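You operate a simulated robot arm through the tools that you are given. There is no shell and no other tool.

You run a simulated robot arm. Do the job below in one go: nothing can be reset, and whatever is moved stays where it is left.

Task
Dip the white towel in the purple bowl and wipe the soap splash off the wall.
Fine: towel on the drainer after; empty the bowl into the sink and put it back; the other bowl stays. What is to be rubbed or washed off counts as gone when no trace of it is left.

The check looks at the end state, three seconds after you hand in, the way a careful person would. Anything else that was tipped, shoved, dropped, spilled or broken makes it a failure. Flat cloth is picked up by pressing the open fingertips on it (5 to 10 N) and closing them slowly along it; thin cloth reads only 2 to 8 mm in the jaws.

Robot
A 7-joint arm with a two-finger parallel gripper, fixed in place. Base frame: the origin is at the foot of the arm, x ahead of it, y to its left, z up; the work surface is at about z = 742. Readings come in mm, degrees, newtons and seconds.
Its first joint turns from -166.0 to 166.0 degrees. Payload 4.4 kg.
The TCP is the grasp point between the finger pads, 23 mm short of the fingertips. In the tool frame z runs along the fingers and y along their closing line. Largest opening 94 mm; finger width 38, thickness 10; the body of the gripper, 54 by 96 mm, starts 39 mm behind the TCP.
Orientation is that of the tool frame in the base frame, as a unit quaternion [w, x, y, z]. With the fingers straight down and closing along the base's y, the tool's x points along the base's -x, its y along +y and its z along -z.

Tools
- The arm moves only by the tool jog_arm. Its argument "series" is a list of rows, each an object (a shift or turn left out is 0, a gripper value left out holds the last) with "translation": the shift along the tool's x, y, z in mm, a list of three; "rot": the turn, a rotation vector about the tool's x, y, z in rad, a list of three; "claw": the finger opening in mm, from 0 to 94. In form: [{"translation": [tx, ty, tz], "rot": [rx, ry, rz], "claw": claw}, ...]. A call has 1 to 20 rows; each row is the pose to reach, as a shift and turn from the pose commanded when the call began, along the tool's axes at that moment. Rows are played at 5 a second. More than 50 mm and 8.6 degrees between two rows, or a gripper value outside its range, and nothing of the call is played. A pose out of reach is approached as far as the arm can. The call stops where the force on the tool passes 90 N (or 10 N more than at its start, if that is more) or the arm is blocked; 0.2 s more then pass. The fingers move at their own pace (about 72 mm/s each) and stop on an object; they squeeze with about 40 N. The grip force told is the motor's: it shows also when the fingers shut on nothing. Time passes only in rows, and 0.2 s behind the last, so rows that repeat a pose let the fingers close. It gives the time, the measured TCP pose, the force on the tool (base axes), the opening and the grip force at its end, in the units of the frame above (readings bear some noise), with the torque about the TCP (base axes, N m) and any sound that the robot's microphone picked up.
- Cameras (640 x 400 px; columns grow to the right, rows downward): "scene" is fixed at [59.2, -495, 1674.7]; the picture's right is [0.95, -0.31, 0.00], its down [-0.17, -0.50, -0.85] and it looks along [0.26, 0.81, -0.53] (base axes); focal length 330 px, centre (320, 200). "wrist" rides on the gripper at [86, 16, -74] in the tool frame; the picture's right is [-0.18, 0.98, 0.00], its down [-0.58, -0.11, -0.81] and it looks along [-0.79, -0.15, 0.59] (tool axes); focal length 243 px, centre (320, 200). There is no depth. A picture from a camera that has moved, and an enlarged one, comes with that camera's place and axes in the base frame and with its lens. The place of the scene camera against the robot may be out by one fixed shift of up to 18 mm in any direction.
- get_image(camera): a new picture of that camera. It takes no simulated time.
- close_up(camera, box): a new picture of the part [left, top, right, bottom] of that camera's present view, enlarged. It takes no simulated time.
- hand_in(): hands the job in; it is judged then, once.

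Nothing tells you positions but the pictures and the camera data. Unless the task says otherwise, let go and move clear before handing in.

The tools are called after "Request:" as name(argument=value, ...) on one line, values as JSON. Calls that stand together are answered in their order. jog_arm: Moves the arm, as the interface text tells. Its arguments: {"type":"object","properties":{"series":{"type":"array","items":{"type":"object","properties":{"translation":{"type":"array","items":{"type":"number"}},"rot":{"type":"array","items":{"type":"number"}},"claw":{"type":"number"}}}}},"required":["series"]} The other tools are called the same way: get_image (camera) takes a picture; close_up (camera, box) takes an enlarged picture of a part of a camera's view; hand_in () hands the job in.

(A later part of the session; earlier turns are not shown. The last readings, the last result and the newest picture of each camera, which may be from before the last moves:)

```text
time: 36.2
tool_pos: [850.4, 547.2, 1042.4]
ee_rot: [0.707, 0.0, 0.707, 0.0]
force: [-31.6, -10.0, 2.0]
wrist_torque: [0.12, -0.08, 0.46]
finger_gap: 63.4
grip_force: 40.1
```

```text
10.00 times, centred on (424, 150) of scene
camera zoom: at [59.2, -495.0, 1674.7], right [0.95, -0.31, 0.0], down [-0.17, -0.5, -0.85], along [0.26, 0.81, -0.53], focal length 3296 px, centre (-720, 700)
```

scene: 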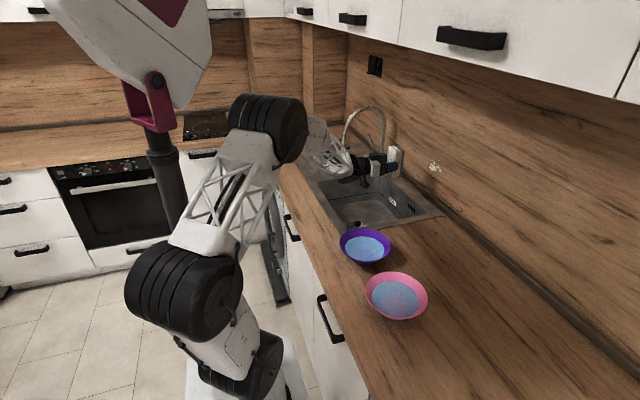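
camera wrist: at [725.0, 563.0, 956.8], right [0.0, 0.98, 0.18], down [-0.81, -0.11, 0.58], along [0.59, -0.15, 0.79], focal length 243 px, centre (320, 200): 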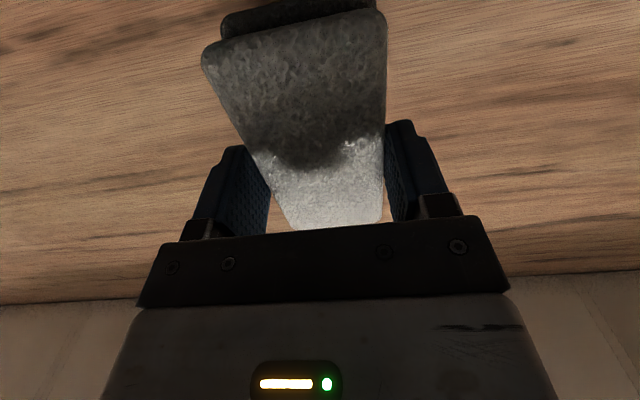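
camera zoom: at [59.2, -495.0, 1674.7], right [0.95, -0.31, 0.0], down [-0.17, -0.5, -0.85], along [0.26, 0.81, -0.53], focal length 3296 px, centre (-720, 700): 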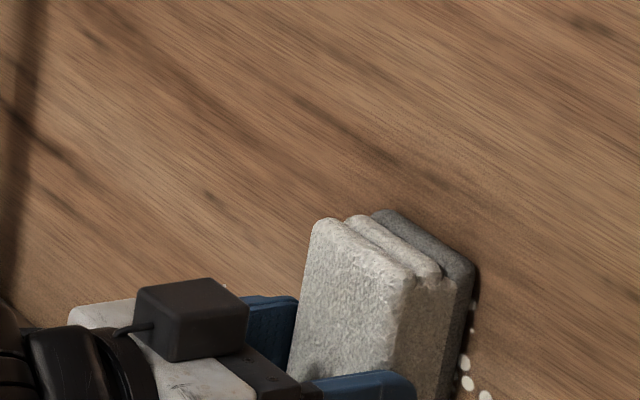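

Contact at TCP x≈850 with about 32 N, so the wall face is at x≈889. I'll ease back a little to get a lighter press.

Request:
jog_arm(series=[{"translation": [0, 0, -1]}, {"translation": [0, 0, -1]}])

```text
time: 36.8
tool_pos: [849.4, 547.4, 1042.2]
ee_rot: [0.707, -0.001, 0.707, 0.001]
force: [-0.9, 0.0, -2.0]
wrist_torque: [0.0, 0.03, 0.01]
finger_gap: 63.2
grip_force: 40.0
```

Request:
jog_arm(series=[{"translation": [0, 0, 0.5]}, {"translation": [0, 0, 0.5]}])

```text
time: 37.4
tool_pos: [850.0, 547.8, 1041.6]
ee_rot: [0.707, 0.0, 0.707, 0.0]
force: [-1.3, -0.2, -1.8]
wrist_torque: [0.03, 0.06, 0.04]
finger_gap: 63.3
grip_force: 40.3
```

Request:
jog_arm(series=[{"translation": [0, 0, 0.3]}, {"translation": [0, 0, 0.3]}])

```text
time: 38.0
tool_pos: [849.6, 546.3, 1042.4]
ee_rot: [0.707, 0.0, 0.707, 0.001]
force: [-19.1, -6.8, -1.6]
wrist_torque: [0.05, -0.04, 0.22]
finger_gap: 63.7
grip_force: 39.7
```

A light 19 N press now. I'll wipe toward −y in a slow stroke and watch how the force changes.

Request:
jog_arm(series=[{"translation": [0, -6, 0]}, {"translation": [0, -12, 0]}, {"translation": [0, -18, 0]}, {"translation": [0, -24, 0]}, {"translation": [0, -30, 0]}, {"translation": [0, -36, 0]}, {"translation": [0, -40, 0]}])

Request:
close_up(camera="scene", box=[392, 140, 472, 190])

```text
time: 39.6
tool_pos: [849.8, 507.8, 1041.8]
ee_rot: [0.707, 0.001, 0.707, 0.0]
force: [-19.3, 10.3, -3.8]
wrist_torque: [0.05, 0.24, 0.46]
finger_gap: 63.6
grip_force: 40.3
```

```text
8.00 times, centred on (432, 165) of scene
camera zoom: at [59.2, -495.0, 1674.7], right [0.95, -0.31, 0.0], down [-0.17, -0.5, -0.85], along [0.26, 0.81, -0.53], focal length 2636 px, centre (-576, 480)
```

zoom: 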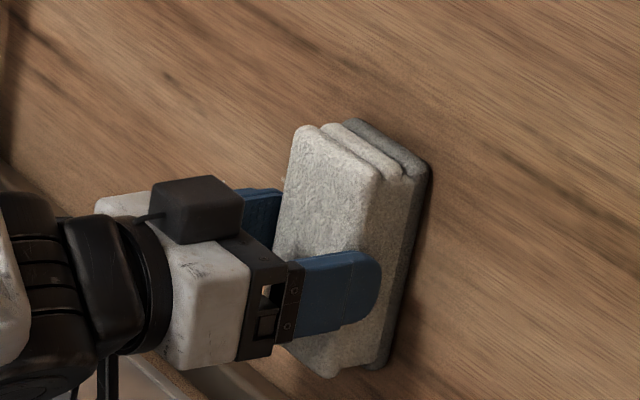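

The force stays steady at about 19 N, so the wall runs true. I'll continue to y≈468 and then sweep back across to y≈590.

Request:
jog_arm(series=[{"translation": [0, -7, 0]}, {"translation": [0, -14, 0]}, {"translation": [0, -21, 0]}, {"translation": [0, -28, 0]}, {"translation": [0, -35, 0]}, {"translation": [0, -40, 0]}, {"translation": [0, -32, 0]}, {"translation": [0, -24, 0]}, {"translation": [0, -16, 0]}, {"translation": [0, -8, 0]}, {"translation": [0, 0, 0]}, {"translation": [0, 8, 0]}, {"translation": [0, 16, 0]}, {"translation": [0, 24, 0]}, {"translation": [0, 32, 0]}, {"translation": [0, 40, 0]}])

Request:
close_up(camera="scene", box=[392, 140, 472, 190])

```text
time: 43.0
tool_pos: [850.5, 546.9, 1044.0]
ee_rot: [0.707, 0.0, 0.707, 0.0]
force: [-0.6, 0.5, -2.2]
wrist_torque: [-0.02, 0.06, 0.03]
finger_gap: 63.4
grip_force: 39.9
```

```text
8.00 times, centred on (432, 165) of scene
camera zoom: at [59.2, -495.0, 1674.7], right [0.95, -0.31, 0.0], down [-0.17, -0.5, -0.85], along [0.26, 0.81, -0.53], focal length 2636 px, centre (-576, 480)
```

zoom: 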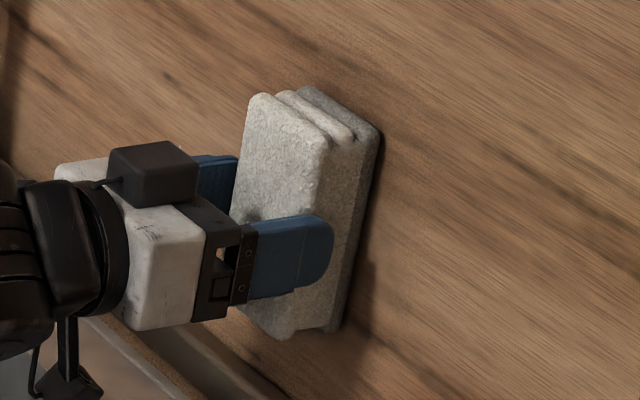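

The right part of the splash is already gone, but contact was lost on the way back. I'll press in again gently.

Request:
jog_arm(series=[{"translation": [0, 0, 0.4]}, {"translation": [0, 0, 0.4]}])

```text
time: 43.6
tool_pos: [851.3, 547.6, 1042.0]
ee_rot: [0.707, 0.0, 0.707, 0.0]
force: [0.6, -0.3, -1.7]
wrist_torque: [0.0, 0.08, 0.0]
finger_gap: 63.3
grip_force: 39.3
```

Request:
jog_arm(series=[{"translation": [0, 0, 0.4]}, {"translation": [0, 0, 0.4]}])

```text
time: 44.2
tool_pos: [850.6, 546.7, 1042.2]
ee_rot: [0.707, 0.0, 0.707, 0.0]
force: [0.4, -0.1, -1.7]
wrist_torque: [-0.01, 0.07, -0.02]
finger_gap: 63.2
grip_force: 39.6
```

Still free; a little further.

Request:
jog_arm(series=[{"translation": [0, 0, 0.5]}, {"translation": [0, 0, 0.5]}])

```text
time: 44.8
tool_pos: [850.2, 547.4, 1041.8]
ee_rot: [0.707, 0.0, 0.707, -0.001]
force: [-35.1, -11.5, -1.4]
wrist_torque: [0.04, -0.2, -0.48]
finger_gap: 63.4
grip_force: 40.1
```

Contact again at 35 N and now centred. I'll ease off slightly and sweep toward +y and back.

Request:
jog_arm(series=[{"translation": [0, 2, -0.2]}, {"translation": [0, 8, -0.2]}, {"translation": [0, 15, -0.2]}, {"translation": [0, 22, -0.2]}, {"translation": [0, 29, -0.2]}, {"translation": [0, 36, -0.2]}, {"translation": [0, 43, -0.2]}, {"translation": [0, 50, -0.2]}])

Request:
close_up(camera="scene", box=[392, 140, 472, 190])

```text
time: 46.6
tool_pos: [852.1, 597.2, 1044.1]
ee_rot: [0.707, -0.001, 0.707, 0.001]
force: [-36.5, -17.9, -2.5]
wrist_torque: [-0.23, 0.32, -0.32]
finger_gap: 63.2
grip_force: 40.0
```

```text
8.00 times, centred on (432, 165) of scene
camera zoom: at [59.2, -495.0, 1674.7], right [0.95, -0.31, 0.0], down [-0.17, -0.5, -0.85], along [0.26, 0.81, -0.53], focal length 2636 px, centre (-576, 480)
```

zoom: 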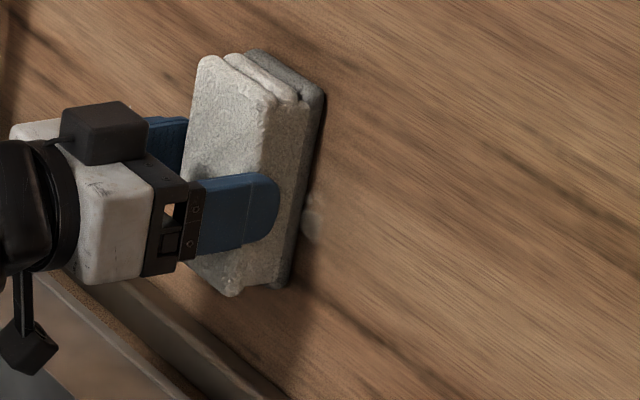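

A faint trace of the main blob remains, so the rubbing works gradually. I'll do more strokes back and forth.

Request:
jog_arm(series=[{"translation": [0, -8, 0]}, {"translation": [0, -16, 0]}, {"translation": [0, -24, 0]}, {"translation": [0, -32, 0]}, {"translation": [0, -40, 0]}, {"translation": [0, -48, 0]}, {"translation": [0, -56, 0]}, {"translation": [0, -64, 0]}, {"translation": [0, -72, 0]}, {"translation": [0, -80, 0]}])

Request:
close_up(camera="scene", box=[392, 140, 472, 190])

```text
time: 48.8
tool_pos: [851.0, 517.0, 1043.9]
ee_rot: [0.707, 0.001, 0.707, 0.0]
force: [-13.0, 7.1, -1.0]
wrist_torque: [0.17, 0.28, 0.39]
finger_gap: 63.3
grip_force: 40.1
```

```text
8.00 times, centred on (432, 165) of scene
camera zoom: at [59.2, -495.0, 1674.7], right [0.95, -0.31, 0.0], down [-0.17, -0.5, -0.85], along [0.26, 0.81, -0.53], focal length 2636 px, centre (-576, 480)
```

zoom: 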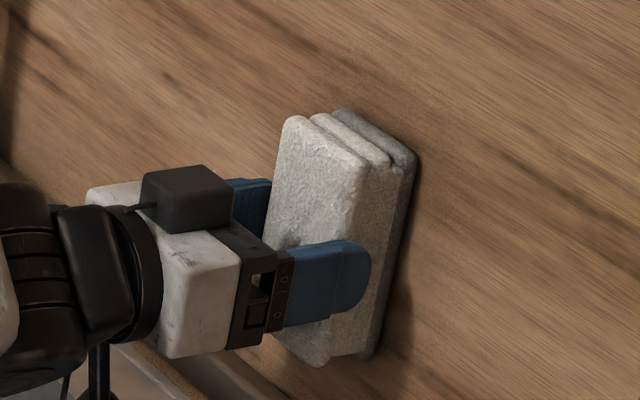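

Request:
jog_arm(series=[{"translation": [0, -8, 0.2]}, {"translation": [0, -16, 0.2]}, {"translation": [0, -24, 0.2]}, {"translation": [0, -32, 0.2]}, {"translation": [0, -24, 0.2]}, {"translation": [0, -16, 0.2]}, {"translation": [0, -8, 0.2]}, {"translation": [0, 0, 0.2]}, {"translation": [0, 8, 0.2]}, {"translation": [0, 16, 0.2]}, {"translation": [0, 24, 0.2]}, {"translation": [0, 32, 0.2]}, {"translation": [0, 40, 0.2]}, {"translation": [0, 48, 0.2]}, {"translation": [0, 56, 0.2]}, {"translation": [0, 64, 0.2]}, {"translation": [0, 72, 0.2]}, {"translation": [0, 80, 0.2]}])

Request:
close_up(camera="scene", box=[392, 140, 472, 190])

```text
time: 52.6
tool_pos: [851.8, 595.5, 1042.3]
ee_rot: [0.708, 0.001, 0.707, 0.001]
force: [-52.4, -23.2, 2.0]
wrist_torque: [0.04, 0.03, -0.69]
finger_gap: 63.4
grip_force: 39.9
```

```text
8.00 times, centred on (432, 165) of scene
camera zoom: at [59.2, -495.0, 1674.7], right [0.95, -0.31, 0.0], down [-0.17, -0.5, -0.85], along [0.26, 0.81, -0.53], focal length 2636 px, centre (-576, 480)
```

zoom: 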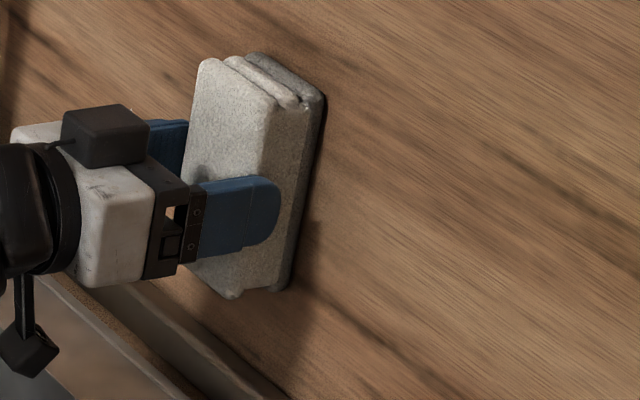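

That part looks clean now. I'll sweep back once more, then back off and inspect the wall.

Request:
jog_arm(series=[{"translation": [0, -8, -0.2]}, {"translation": [0, -16, -0.2]}, {"translation": [0, -24, -0.2]}, {"translation": [0, -32, -0.2]}, {"translation": [0, -40, -0.2]}, {"translation": [0, -48, -0.2]}, {"translation": [0, -56, -0.1]}, {"translation": [0, -64, 0]}, {"translation": [0, -72, 0]}, {"translation": [0, -80, 0]}, {"translation": [0, -80, -10]}, {"translation": [0, -80, -40]}, {"translation": [0, -80, -80]}, {"translation": [0, -80, -120]}, {"translation": [0, -80, -150]}])

Request:
close_up(camera="scene", box=[392, 140, 472, 190])

Request:
get_image(camera="wrist")

```text
time: 55.8
tool_pos: [700.7, 515.5, 1040.6]
ee_rot: [0.707, 0.0, 0.707, 0.0]
force: [0.5, 0.0, -1.7]
wrist_torque: [0.04, 0.05, -0.01]
finger_gap: 63.5
grip_force: 39.9
```

```text
8.00 times, centred on (432, 165) of scene
camera zoom: at [59.2, -495.0, 1674.7], right [0.95, -0.31, 0.0], down [-0.17, -0.5, -0.85], along [0.26, 0.81, -0.53], focal length 2636 px, centre (-576, 480)
```

zoom: 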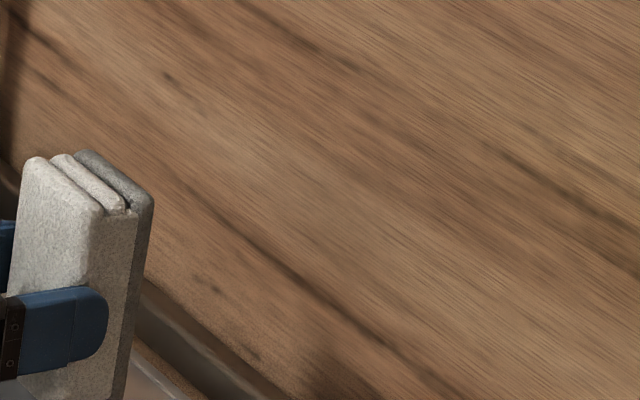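

```text
taken
camera wrist: at [628.0, 533.1, 956.0], right [0.0, 0.98, 0.18], down [-0.81, -0.11, 0.58], along [0.59, -0.15, 0.79], focal length 243 px, centre (320, 200)
```

wrist: 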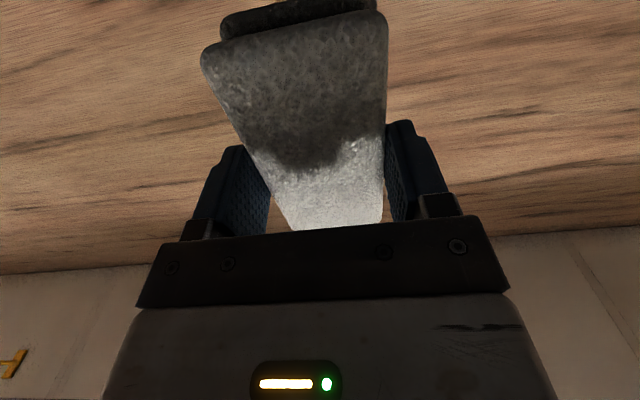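

The wall looks clean from here. I'll zoom in hard on the splash area for faint traces.

Request:
close_up(camera="scene", box=[420, 155, 452, 175])

Request:
close_up(camera="scene", box=[410, 160, 442, 180])

Request:
close_up(camera="scene", box=[412, 145, 460, 175])

```text
16.00 times, centred on (436, 165) of scene
camera zoom: at [59.2, -495.0, 1674.7], right [0.95, -0.31, 0.0], down [-0.17, -0.5, -0.85], along [0.26, 0.81, -0.53], focal length 5273 px, centre (-1536, 760)
```

zoom: 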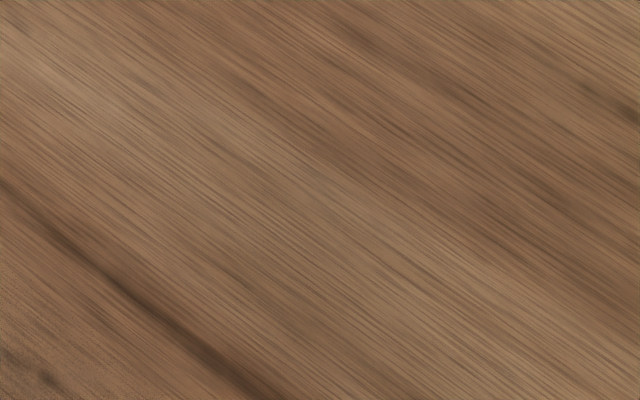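

```text
16.00 times, centred on (426, 170) of scene
camera zoom: at [59.2, -495.0, 1674.7], right [0.95, -0.31, 0.0], down [-0.17, -0.5, -0.85], along [0.26, 0.81, -0.53], focal length 5273 px, centre (-1376, 680)
```

zoom: 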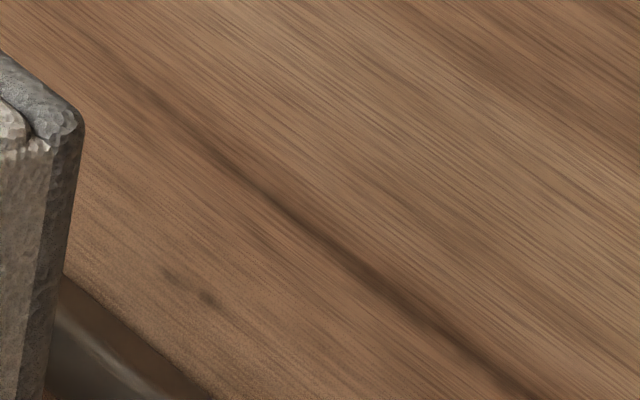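

```text
13.33 times, centred on (436, 160) of scene
camera zoom: at [59.2, -495.0, 1674.7], right [0.95, -0.31, 0.0], down [-0.17, -0.5, -0.85], along [0.26, 0.81, -0.53], focal length 4394 px, centre (-1227, 733)
```

zoom: 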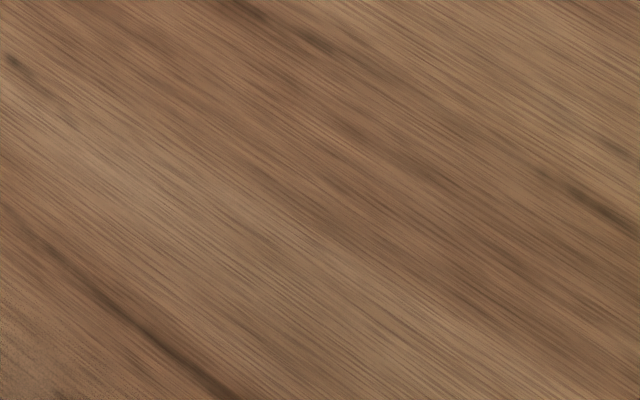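

No trace in the scene view. I'll swing the tool back down over the sink and check the wall again with the wrist camera from where I saw it at the start.

Request:
jog_arm(series=[{"translation": [-14, 4, -15], "rot": [0, 0.131, 0]}, {"translation": [-28, 8, -30], "rot": [0, 0.262, 0]}, {"translation": [-42, 12, -45], "rot": [0, 0.393, 0]}, {"translation": [-56, 16, -60], "rot": [0, 0.524, 0]}, {"translation": [-70, 20, -75], "rot": [0, 0.654, 0]}, {"translation": [-84, 24, -90], "rot": [0, 0.785, 0]}, {"translation": [-98, 28, -105], "rot": [0, 0.916, 0]}, {"translation": [-112, 32, -120], "rot": [0, 1.047, 0]}, {"translation": [-126, 36, -135], "rot": [0, 1.178, 0]}, {"translation": [-140, 40, -150], "rot": [0, 1.309, 0]}, {"translation": [-160, 45, -165], "rot": [0, 1.44, 0]}, {"translation": [-180, 50, -180], "rot": [0, 1.5708, 0]}, {"translation": [-200, 50, -180], "rot": [0, 1.5708, 0]}, {"translation": [-200, 50, -180], "rot": [0, 1.5708, 0]}])

Request:
get_image(camera="wrist")

Request:
get_image(camera="scene")

```text
time: 58.8
tool_pos: [521.4, 568.6, 1242.7]
ee_rot: [0.0, 0.0, 1.0, -0.001]
force: [-0.6, 0.7, -2.1]
wrist_torque: [0.02, -0.01, 0.0]
finger_gap: 63.5
grip_force: 39.8
```

```text
taken
camera wrist: at [436.7, 585.1, 1317.8], right [0.18, 0.98, 0.0], down [0.58, -0.11, 0.81], along [0.79, -0.15, -0.59], focal length 243 px, centre (320, 200)
```

wrist: 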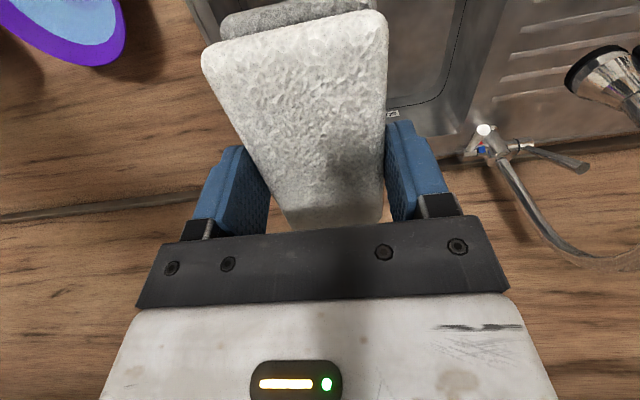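

```text
taken
```

scene: 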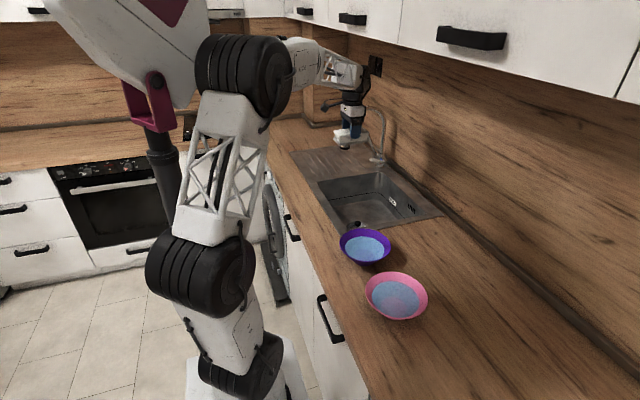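

The towel blocks the view of the spot. I'll yaw the wrist by about 43° so the cleaned area shows at the left of the picture.

Request:
jog_arm(series=[{"rot": [0, 0, -0.125]}, {"rot": [0, 0, -0.25]}, {"rot": [0, 0, -0.375]}, {"rot": [0, 0, -0.5]}, {"rot": [0, 0, -0.625]}, {"rot": [0, 0, -0.75]}, {"rot": [0, 0, -0.75]}])

Request:
get_image(camera="wrist")

Request:
close_up(camera="wrist", box=[20, 120, 180, 220])

```text
time: 60.4
tool_pos: [522.5, 567.7, 1243.4]
ee_rot: [0.0, -0.366, 0.931, 0.0]
force: [-0.8, 0.1, -1.6]
wrist_torque: [-0.03, 0.01, -0.04]
finger_gap: 63.2
grip_force: 39.8
```

```text
taken
camera wrist: at [448.8, 521.1, 1317.8], right [-0.54, 0.84, 0.0], down [0.5, 0.32, 0.81], along [0.68, 0.43, -0.59], focal length 243 px, centre (320, 200)
```

wrist: 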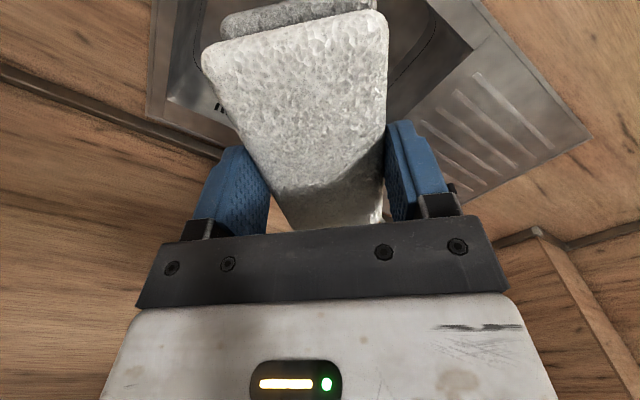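

```text
4.00 times, centred on (100, 170) of wrist
camera zoom: at [448.8, 521.1, 1317.8], right [-0.54, 0.84, 0.0], down [0.5, 0.32, 0.81], along [0.68, 0.43, -0.59], focal length 970 px, centre (1200, 320)
```

zoom: 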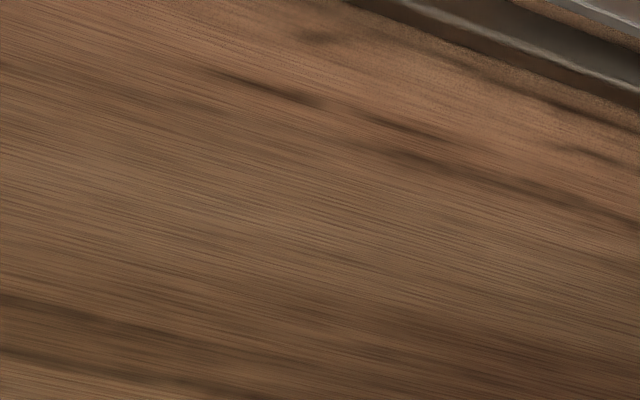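

The spot is still just behind the left finger; a bit more yaw.

Request:
jog_arm(series=[{"rot": [0, 0, -0.125]}, {"rot": [0, 0, -0.25]}, {"rot": [0, 0, -0.375]}, {"rot": [0, 0, -0.42]}, {"rot": [0, 0, -0.42]}])

Request:
get_image(camera="wrist")

Request:
close_up(camera="wrist", box=[40, 130, 168, 210])

```text
time: 61.6
tool_pos: [522.2, 566.8, 1241.1]
ee_rot: [0.0, -0.552, 0.834, 0.0]
force: [-0.1, -0.5, -1.7]
wrist_torque: [0.0, 0.02, -0.01]
finger_gap: 63.2
grip_force: 39.6
```

```text
taken
camera wrist: at [474.3, 494.4, 1317.4], right [-0.83, 0.55, 0.0], down [0.33, 0.49, 0.81], along [0.45, 0.67, -0.59], focal length 243 px, centre (320, 200)
```

wrist: 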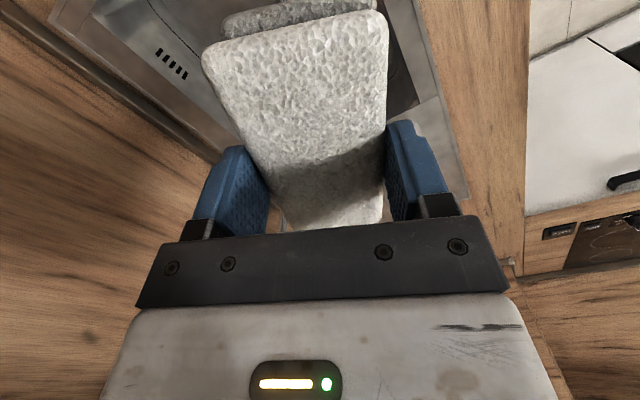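

```text
5.00 times, centred on (104, 170) of wrist
camera zoom: at [474.3, 494.4, 1317.4], right [-0.83, 0.55, 0.0], down [0.33, 0.49, 0.81], along [0.45, 0.67, -0.59], focal length 1213 px, centre (1400, 350)
```

zoom: 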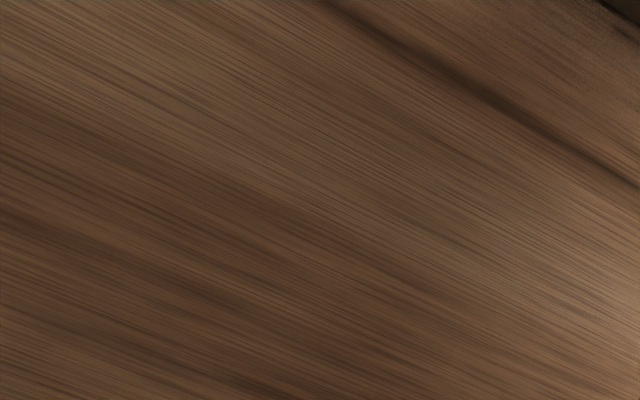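

The cleaned area is free of any trace from both cameras. Next I'll turn the wrist back and carry the towel to the drainer, keeping x below 500 to clear the tap spray.

Request:
jog_arm(series=[{"rot": [0, 0, 0.13]}, {"rot": [0, 0, 0.26]}, {"rot": [0, 0, 0.39]}, {"rot": [0, 0, 0.52]}, {"rot": [0, 0, 0.65]}, {"rot": [0, 0, 0.78]}, {"rot": [0, 0, 0.91]}, {"rot": [0, 0, 1.04]}, {"rot": [0, 0, 1.17]}, {"rot": [0, 0, 1.17]}])

```text
time: 63.8
tool_pos: [520.7, 568.5, 1241.6]
ee_rot: [0.0, 0.001, 1.0, 0.0]
force: [0.4, 0.4, -2.2]
wrist_torque: [0.02, 0.03, 0.03]
finger_gap: 63.5
grip_force: 39.7
```

Request:
jog_arm(series=[{"translation": [15, 40, 5]}, {"translation": [30, 80, 10]}, {"translation": [45, 120, 15]}, {"translation": [51, 165, 20]}, {"translation": [51, 210, 30]}, {"translation": [51, 255, 45]}, {"translation": [51, 300, 60]}, {"translation": [51, 345, 80]}, {"translation": [51, 390, 100]}, {"translation": [47, 432, 122]}, {"translation": [47, 432, 122]}, {"translation": [47, 432, 122]}])

Request:
get_image(camera="wrist")

Request:
close_up(camera="scene", box=[250, 70, 410, 170])

```text
time: 66.4
tool_pos: [477.0, 1001.5, 1121.6]
ee_rot: [0.001, 0.0, 1.0, 0.0]
force: [0.8, 0.7, -2.3]
wrist_torque: [0.01, 0.03, -0.02]
finger_gap: 63.3
grip_force: 39.9
```

```text
taken
camera wrist: at [392.6, 1017.8, 1196.7], right [0.18, 0.98, 0.0], down [0.58, -0.11, 0.81], along [0.79, -0.15, -0.59], focal length 243 px, centre (320, 200)
```

wrist: 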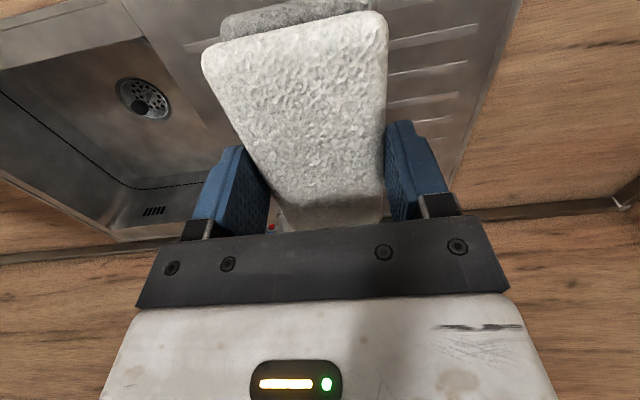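

```text
4.00 times, centred on (330, 120) of scene
camera zoom: at [59.2, -495.0, 1674.7], right [0.95, -0.31, 0.0], down [-0.17, -0.5, -0.85], along [0.26, 0.81, -0.53], focal length 1318 px, centre (280, 520)
```

zoom: 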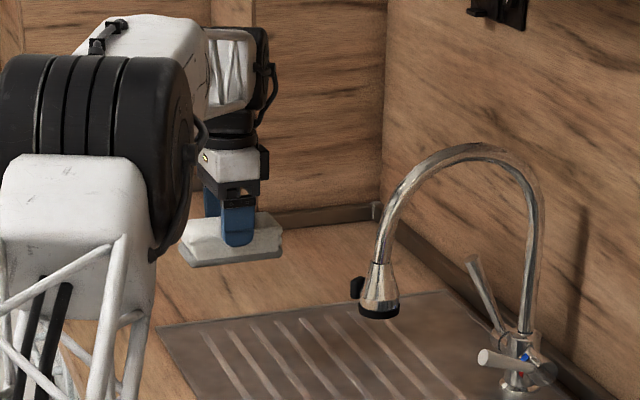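

I'll shift slightly so the whole towel sits well on the drainer (centre about (497, 980)) and lower it.

Request:
jog_arm(series=[{"translation": [-10, -10, 35]}, {"translation": [-20, -21, 70]}, {"translation": [-20, -21, 105]}, {"translation": [-20, -21, 140]}, {"translation": [-20, -21, 155]}, {"translation": [-20, -21, 160]}, {"translation": [-20, -21, 160]}])

Request:
get_image(camera="wrist")

Request:
close_up(camera="scene", box=[270, 110, 366, 170])

```text
time: 68.0
tool_pos: [495.5, 978.3, 959.1]
ee_rot: [0.0, 0.0, 1.0, 0.0]
force: [-0.2, 0.2, -2.7]
wrist_torque: [-0.01, -0.03, -0.03]
finger_gap: 63.5
grip_force: 40.4
```

```text
taken
camera wrist: at [410.9, 994.7, 1034.8], right [0.18, 0.98, 0.0], down [0.58, -0.11, 0.81], along [0.79, -0.15, -0.59], focal length 243 px, centre (320, 200)
```

wrist: 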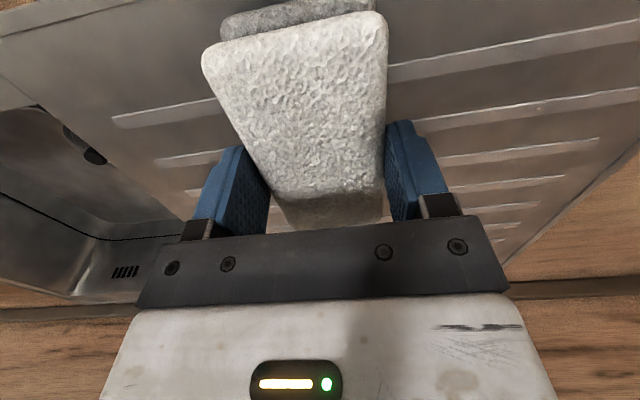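

```text
6.67 times, centred on (318, 140) of scene
camera zoom: at [59.2, -495.0, 1674.7], right [0.95, -0.31, 0.0], down [-0.17, -0.5, -0.85], along [0.26, 0.81, -0.53], focal length 2197 px, centre (333, 600)
```

zoom: 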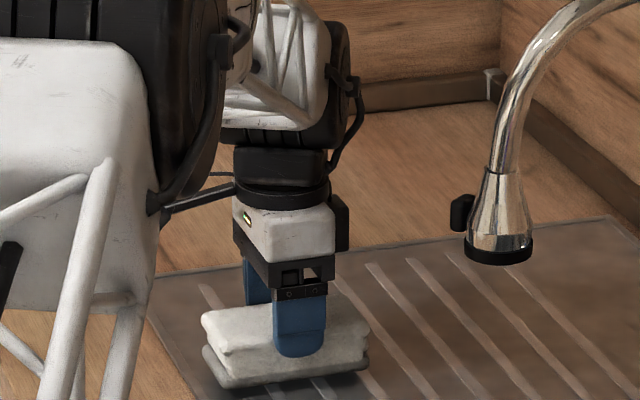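

A few millimetres above the drainer. I'll lower gently until it touches.

Request:
jog_arm(series=[{"translation": [0, 0, 2]}, {"translation": [0, 0, 4]}, {"translation": [0, 0, 4]}])

```text
time: 68.8
tool_pos: [495.4, 977.8, 955.5]
ee_rot: [0.0, 0.0, 1.0, -0.001]
force: [0.7, 0.2, -2.4]
wrist_torque: [0.02, 0.04, -0.01]
finger_gap: 63.3
grip_force: 39.8
```

Request:
jog_arm(series=[{"translation": [0, 0, 1.5]}, {"translation": [0, 0, 2.5]}, {"translation": [0, 0, 2.5]}])

```text
time: 69.6
tool_pos: [495.1, 977.8, 953.8]
ee_rot: [0.0, 0.0, 1.0, 0.0]
force: [0.0, 1.0, -2.3]
wrist_torque: [-0.01, 0.01, 0.01]
finger_gap: 63.2
grip_force: 39.7
```

Request:
jog_arm(series=[{"translation": [0, 0, 1]}, {"translation": [0, 0, 1.5]}, {"translation": [0, 0, 1.5]}])

```text
time: 70.4
tool_pos: [494.1, 979.0, 951.1]
ee_rot: [0.0, 0.0, 1.0, 0.0]
force: [-0.5, 0.3, -2.1]
wrist_torque: [0.0, 0.03, 0.01]
finger_gap: 63.6
grip_force: 40.2
```

Request:
jog_arm(series=[{"translation": [0, 0, 1]}, {"translation": [0, 0, 1.5]}, {"translation": [0, 0, 1.5]}])

```text
time: 71.2
tool_pos: [494.8, 978.2, 952.1]
ee_rot: [0.0, 0.0, 1.0, 0.001]
force: [1.7, 1.5, 8.9]
wrist_torque: [0.11, 0.19, -0.03]
finger_gap: 63.4
grip_force: 40.2
```

The towel is now resting on the drainer (contact about 9 N). I'll open the fingers slowly and rise straight up.

Request:
jog_arm(series=[{"claw": 68}, {"claw": 76}, {"claw": 86}, {"claw": 94}, {"claw": 94}, {"translation": [0, 0, -10], "claw": 94}, {"translation": [0, 0, -30], "claw": 94}, {"translation": [0, 0, -60], "claw": 94}, {"translation": [0, 0, -100], "claw": 94}, {"translation": [0, 0, -140], "claw": 94}, {"translation": [0, 0, -180], "claw": 94}, {"translation": [0, 0, -180], "claw": 94}])

Request:
get_image(camera="wrist")

Request:
close_up(camera="scene", box=[270, 110, 366, 170])

```text
time: 73.8
tool_pos: [496.2, 978.0, 1129.8]
ee_rot: [0.0, 0.0, 1.0, 0.0]
force: [0.0, 0.2, 0.6]
wrist_torque: [0.01, 0.0, 0.0]
finger_gap: 93.9
grip_force: 0.1
```

```text
taken
camera wrist: at [411.1, 994.5, 1206.7], right [0.18, 0.98, 0.0], down [0.58, -0.11, 0.81], along [0.79, -0.15, -0.59], focal length 243 px, centre (320, 200)
```

wrist: 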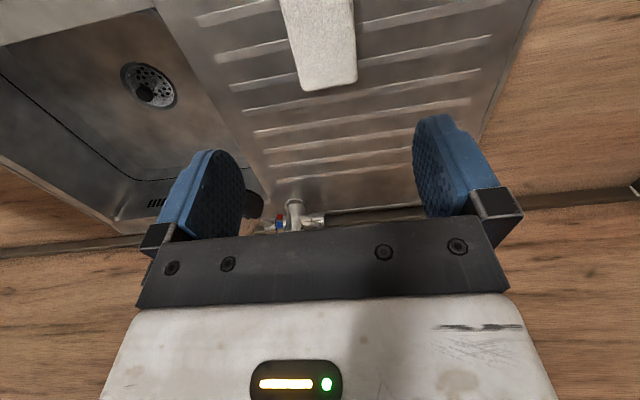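

```text
6.67 times, centred on (318, 140) of scene
camera zoom: at [59.2, -495.0, 1674.7], right [0.95, -0.31, 0.0], down [-0.17, -0.5, -0.85], along [0.26, 0.81, -0.53], focal length 2197 px, centre (333, 600)
```

zoom: 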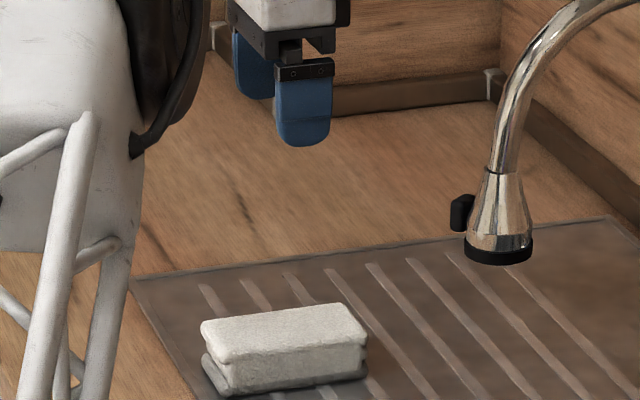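

The towel rests flat on the drainer with the gripper clear. Next is the purple bowl: the wall slopes about 45°, so I'll pinch the +x side of its rim with the fingers parallel to the wall. First I'll move over to that side at a safe height.

Request:
jog_arm(series=[{"translation": [8, -45, -8]}, {"translation": [16, -90, -16]}, {"translation": [20, -135, -24]}, {"translation": [20, -180, -32]}, {"translation": [20, -225, -40]}, {"translation": [20, -270, -50]}, {"translation": [5, -312, -60]}, {"translation": [-10, -354, -70]}, {"translation": [-28, -396, -70]}, {"translation": [-46, -438, -70]}, {"translation": [-64, -480, -70]}, {"translation": [-82, -522, -70]}, {"translation": [-100, -564, -70]}, {"translation": [-112, -608, -70]}, {"translation": [-124, -650, -70]}, {"translation": [-124, -678, -70]}, {"translation": [-124, -678, -70]}])

Request:
get_image(camera="wrist")

Request:
get_image(camera="scene")

```text
time: 77.4
tool_pos: [619.5, 302.1, 1196.7]
ee_rot: [0.0, 0.0, 1.0, 0.001]
force: [-0.6, 0.8, -0.3]
wrist_torque: [0.01, -0.01, 0.02]
finger_gap: 93.9
grip_force: 0.0
```

```text
taken
camera wrist: at [534.8, 317.3, 1272.9], right [0.18, 0.98, 0.0], down [0.58, -0.11, 0.81], along [0.79, -0.15, -0.59], focal length 243 px, centre (320, 200)
```

wrist: 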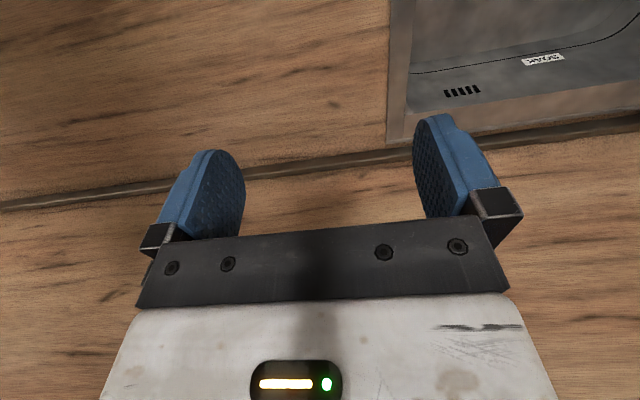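

```text
taken
```

scene: 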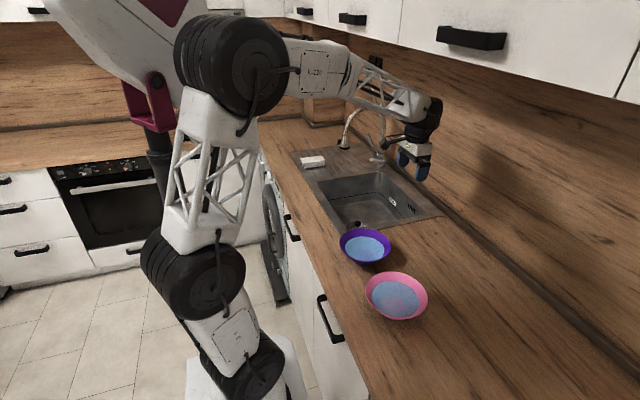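

Now I'll turn the wrist 90° so the jaws close along x.

Request:
jog_arm(series=[{"rot": [0, 0, -0.14]}, {"rot": [0, 0, -0.28]}, {"rot": [0, 0, -0.42]}, {"rot": [0, 0, -0.56]}, {"rot": [0, 0, -0.7]}, {"rot": [0, 0, -0.84]}, {"rot": [0, 0, -0.98]}, {"rot": [0, 0, -1.12]}, {"rot": [0, 0, -1.26]}, {"rot": [0, 0, -1.4]}, {"rot": [0, 0, -1.5]}, {"rot": [0, 0, -1.5708]}, {"rot": [0, 0, -1.5708]}])

Request:
get_image(camera="wrist")

```text
time: 80.2
tool_pos: [619.4, 301.0, 1200.7]
ee_rot: [0.0, 0.708, -0.706, 0.0]
force: [0.1, -0.1, -0.2]
wrist_torque: [0.0, 0.0, 0.0]
finger_gap: 94.1
grip_force: 0.1
```

```text
taken
camera wrist: at [604.2, 213.9, 1276.2], right [-0.98, 0.18, 0.0], down [0.11, 0.58, 0.81], along [0.15, 0.79, -0.59], focal length 243 px, centre (320, 200)
```

wrist: 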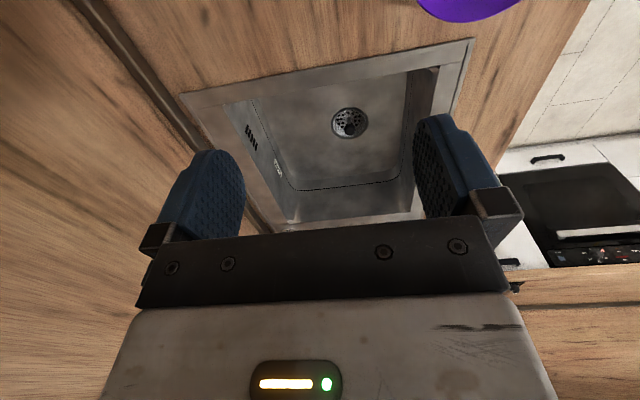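

A good view of the sink: its opening spans about x 470–800, y 430–770. Now I'll tilt the tool 48° so the fingers point down and toward −x, stopping above the +x side of the purple bowl's rim with a narrower opening.

Request:
jog_arm(series=[{"translation": [7, 3, 25], "rot": [-0.14, 0, 0], "claw": 80}, {"translation": [14, 6, 50], "rot": [-0.28, 0, 0], "claw": 70}, {"translation": [21, 9, 75], "rot": [-0.42, 0, 0], "claw": 60}, {"translation": [28, 13, 100], "rot": [-0.56, 0, 0], "claw": 50}, {"translation": [36, 16, 125], "rot": [-0.7, 0, 0], "claw": 40}, {"translation": [44, 19.4, 150], "rot": [-0.838, 0, 0], "claw": 40}, {"translation": [44, 19.4, 150], "rot": [-0.838, 0, 0], "claw": 40}])

Request:
get_image(camera="wrist")

Request:
close_up(camera="scene", box=[310, 160, 470, 260])

```text
time: 81.8
tool_pos: [601.1, 255.8, 1052.6]
ee_rot: [-0.289, -0.645, 0.646, 0.288]
force: [-0.1, -0.4, 0.0]
wrist_torque: [-0.01, -0.02, -0.02]
finger_gap: 40.1
grip_force: 0.1
```

```text
taken
camera wrist: at [647.0, 169.4, 1114.7], right [-0.66, 0.18, 0.73], down [0.67, 0.58, 0.46], along [-0.34, 0.79, -0.51], focal length 243 px, centre (320, 200)
```

wrist: 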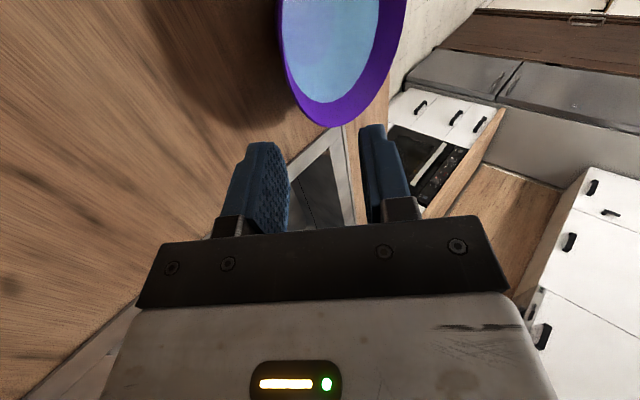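

```text
4.00 times, centred on (390, 210) of scene
camera zoom: at [59.2, -495.0, 1674.7], right [0.95, -0.31, 0.0], down [-0.17, -0.5, -0.85], along [0.26, 0.81, -0.53], focal length 1318 px, centre (40, 160)
```

zoom: 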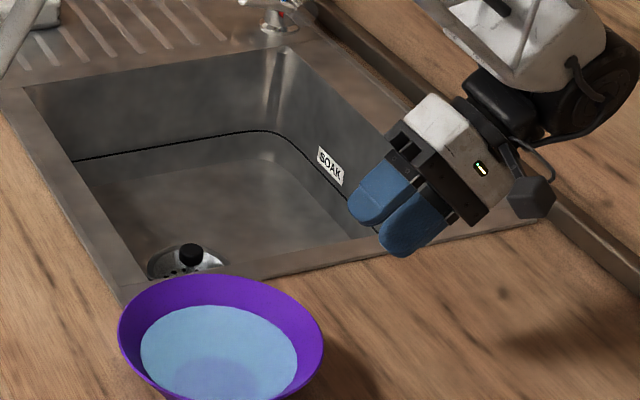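

Request:
close_up(camera="wrist", box=[240, 0, 432, 120])

Request:
close_up(camera="wrist", box=[220, 100, 444, 240])

```text
3.33 times, centred on (336, 60) of wrist
camera zoom: at [647.0, 169.4, 1114.7], right [-0.66, 0.18, 0.73], down [0.67, 0.58, 0.46], along [-0.34, 0.79, -0.51], focal length 809 px, centre (267, 667)
```

zoom: 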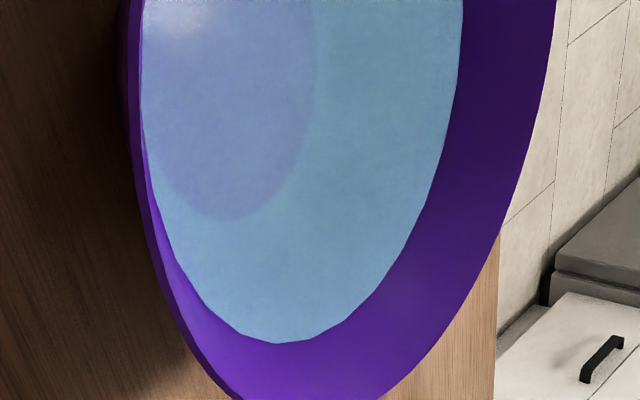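

```text
2.86 times, centred on (332, 170) of wrist
camera zoom: at [647.0, 169.4, 1114.7], right [-0.66, 0.18, 0.73], down [0.67, 0.58, 0.46], along [-0.34, 0.79, -0.51], focal length 693 px, centre (286, 286)
```

zoom: 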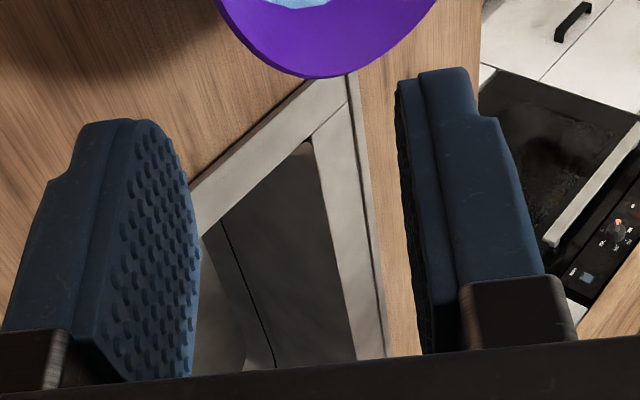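

The measured rim position agrees with this view to within about 2 mm. I'll move down to just outside the rim, in line with the wall, and look between the jaws.

Request:
jog_arm(series=[{"translation": [-0.5, -14, 20], "claw": 36}, {"translation": [-1, -27.7, 40], "claw": 36}, {"translation": [-1, -27.7, 55.9], "claw": 36}, {"translation": [-1, -27.7, 55.9], "claw": 36}])

Request:
get_image(camera="wrist")

Request:
close_up(camera="scene", box=[330, 190, 442, 260])

```text
time: 82.8
tool_pos: [575.7, 257.2, 993.7]
ee_rot: [0.287, 0.646, -0.646, -0.288]
force: [-0.1, -1.4, 0.3]
wrist_torque: [0.04, 0.02, 0.0]
finger_gap: 35.6
grip_force: 0.0
```

```text
taken
camera wrist: at [621.8, 171.0, 1055.5], right [-0.66, 0.18, 0.73], down [0.67, 0.58, 0.46], along [-0.34, 0.79, -0.51], focal length 243 px, centre (320, 200)
```

wrist: 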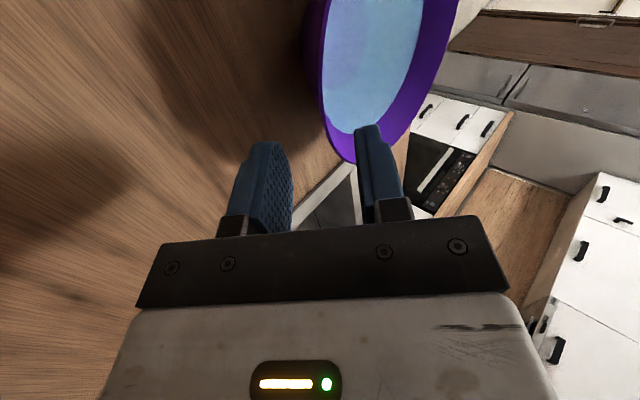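

```text
5.71 times, centred on (386, 225) of scene
camera zoom: at [59.2, -495.0, 1674.7], right [0.95, -0.31, 0.0], down [-0.17, -0.5, -0.85], along [0.26, 0.81, -0.53], focal length 1883 px, centre (-57, 57)
```

zoom: 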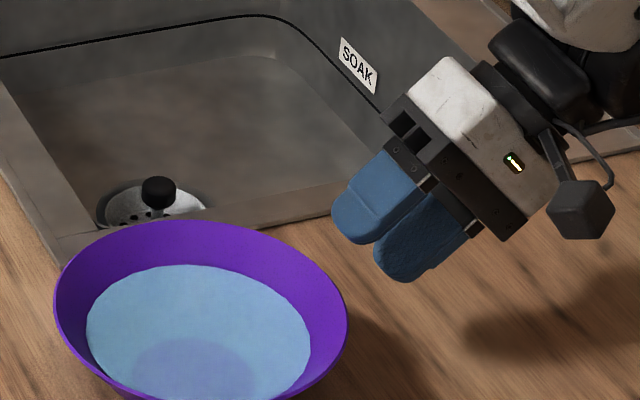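

Request:
close_up(camera="wrist", box=[240, 60, 432, 180])

Request:
close_up(camera="wrist", box=[270, 0, 430, 100])

```text
3.33 times, centred on (336, 120) of wrist
camera zoom: at [621.8, 171.0, 1055.5], right [-0.66, 0.18, 0.73], down [0.67, 0.58, 0.46], along [-0.34, 0.79, -0.51], focal length 809 px, centre (267, 467)
```

zoom: 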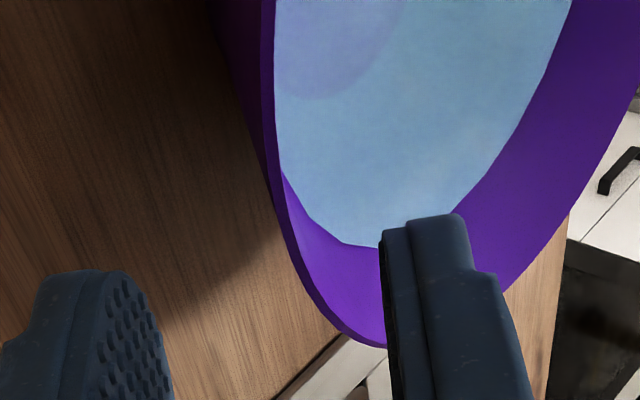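

```text
4.00 times, centred on (350, 50) of wrist
camera zoom: at [621.8, 171.0, 1055.5], right [-0.66, 0.18, 0.73], down [0.67, 0.58, 0.46], along [-0.34, 0.79, -0.51], focal length 970 px, centre (200, 800)
```

zoom: 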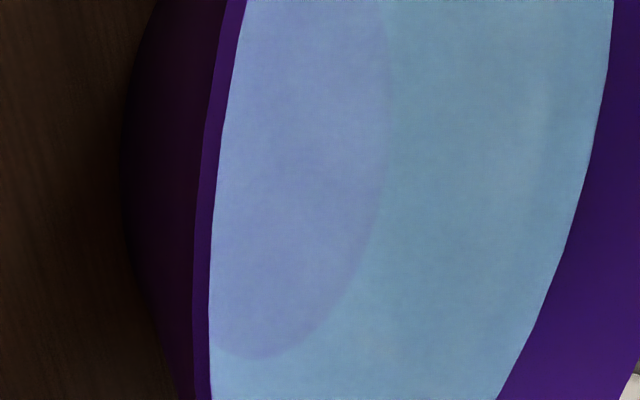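

I'll check the bowl's outer profile from the scene camera to confirm the wall's slope before pinching.

Request:
close_up(camera="scene", box=[325, 225, 405, 275])

Request:
close_up(camera="scene", box=[345, 260, 445, 325])

```text
8.00 times, centred on (365, 250) of scene
camera zoom: at [59.2, -495.0, 1674.7], right [0.95, -0.31, 0.0], down [-0.17, -0.5, -0.85], along [0.26, 0.81, -0.53], focal length 2636 px, centre (-40, -200)
```

zoom: 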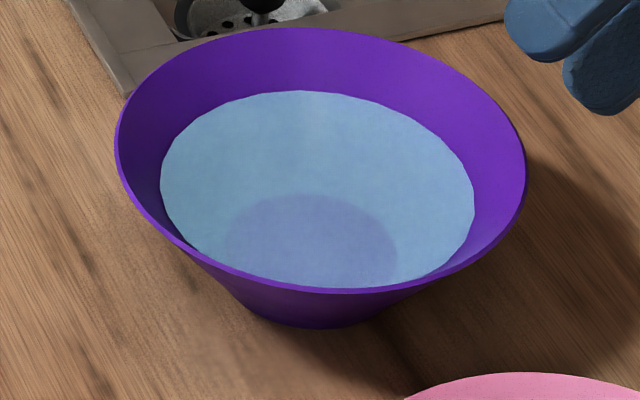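

```text
6.15 times, centred on (395, 292) of scene
camera zoom: at [59.2, -495.0, 1674.7], right [0.95, -0.31, 0.0], down [-0.17, -0.5, -0.85], along [0.26, 0.81, -0.53], focal length 2028 px, centre (-142, -369)
```

zoom: 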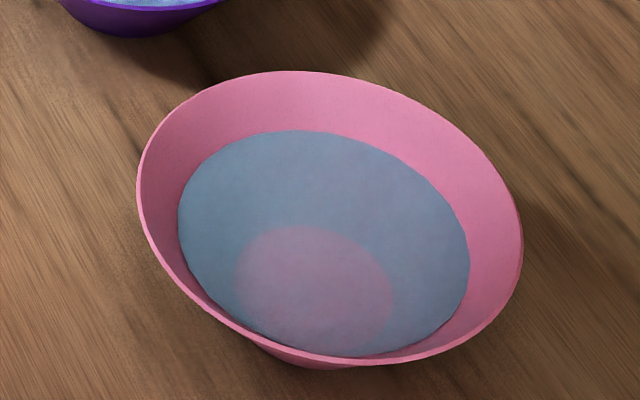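

The wall slope near the rim is about 40–45°, matching the finger angle. The rim sits about 3.5 mm toward the inner finger, so I'll centre on it and slide partway in along the wall.

Request:
jog_arm(series=[{"translation": [0, 3.5, 5]}, {"translation": [0, 3.5, 15]}, {"translation": [0, 3.5, 25]}, {"translation": [0, 3.5, 25]}])

Request:
get_image(camera="wrist")

Request:
close_up(camera="wrist", box=[240, 100, 432, 220])

Request:
close_up(camera="scene", box=[340, 200, 436, 260])

```text
time: 83.8
tool_pos: [556.3, 258.7, 978.4]
ee_rot: [0.288, 0.646, -0.646, -0.288]
force: [0.1, -0.9, 0.4]
wrist_torque: [0.01, 0.01, -0.01]
finger_gap: 36.0
grip_force: 0.0
```

```text
taken
camera wrist: at [601.3, 171.7, 1041.0], right [-0.66, 0.18, 0.73], down [0.67, 0.58, 0.46], along [-0.34, 0.79, -0.51], focal length 243 px, centre (320, 200)
```

wrist: 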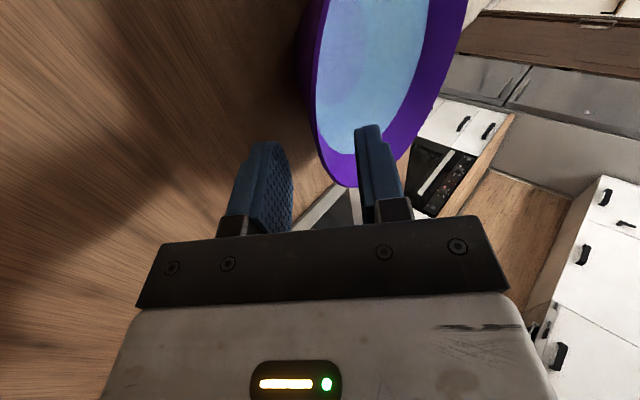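

```text
3.33 times, centred on (336, 160) of wrist
camera zoom: at [601.3, 171.7, 1041.0], right [-0.66, 0.18, 0.73], down [0.67, 0.58, 0.46], along [-0.34, 0.79, -0.51], focal length 809 px, centre (267, 333)
```

zoom: 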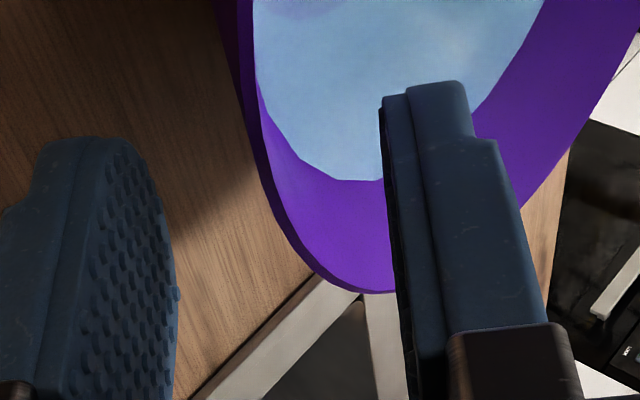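

```text
6.67 times, centred on (388, 230) of scene
camera zoom: at [59.2, -495.0, 1674.7], right [0.95, -0.31, 0.0], down [-0.17, -0.5, -0.85], along [0.26, 0.81, -0.53], focal length 2197 px, centre (-133, 0)
```

zoom: 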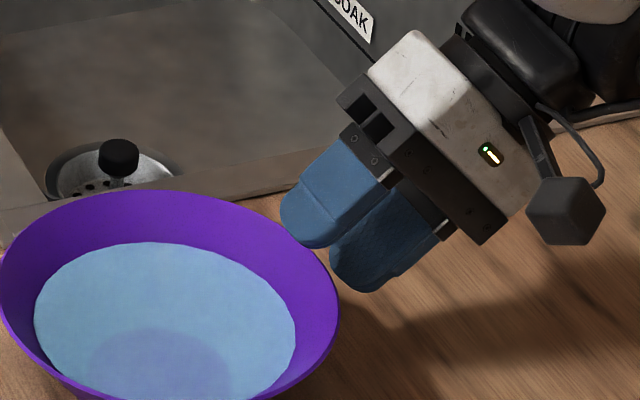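

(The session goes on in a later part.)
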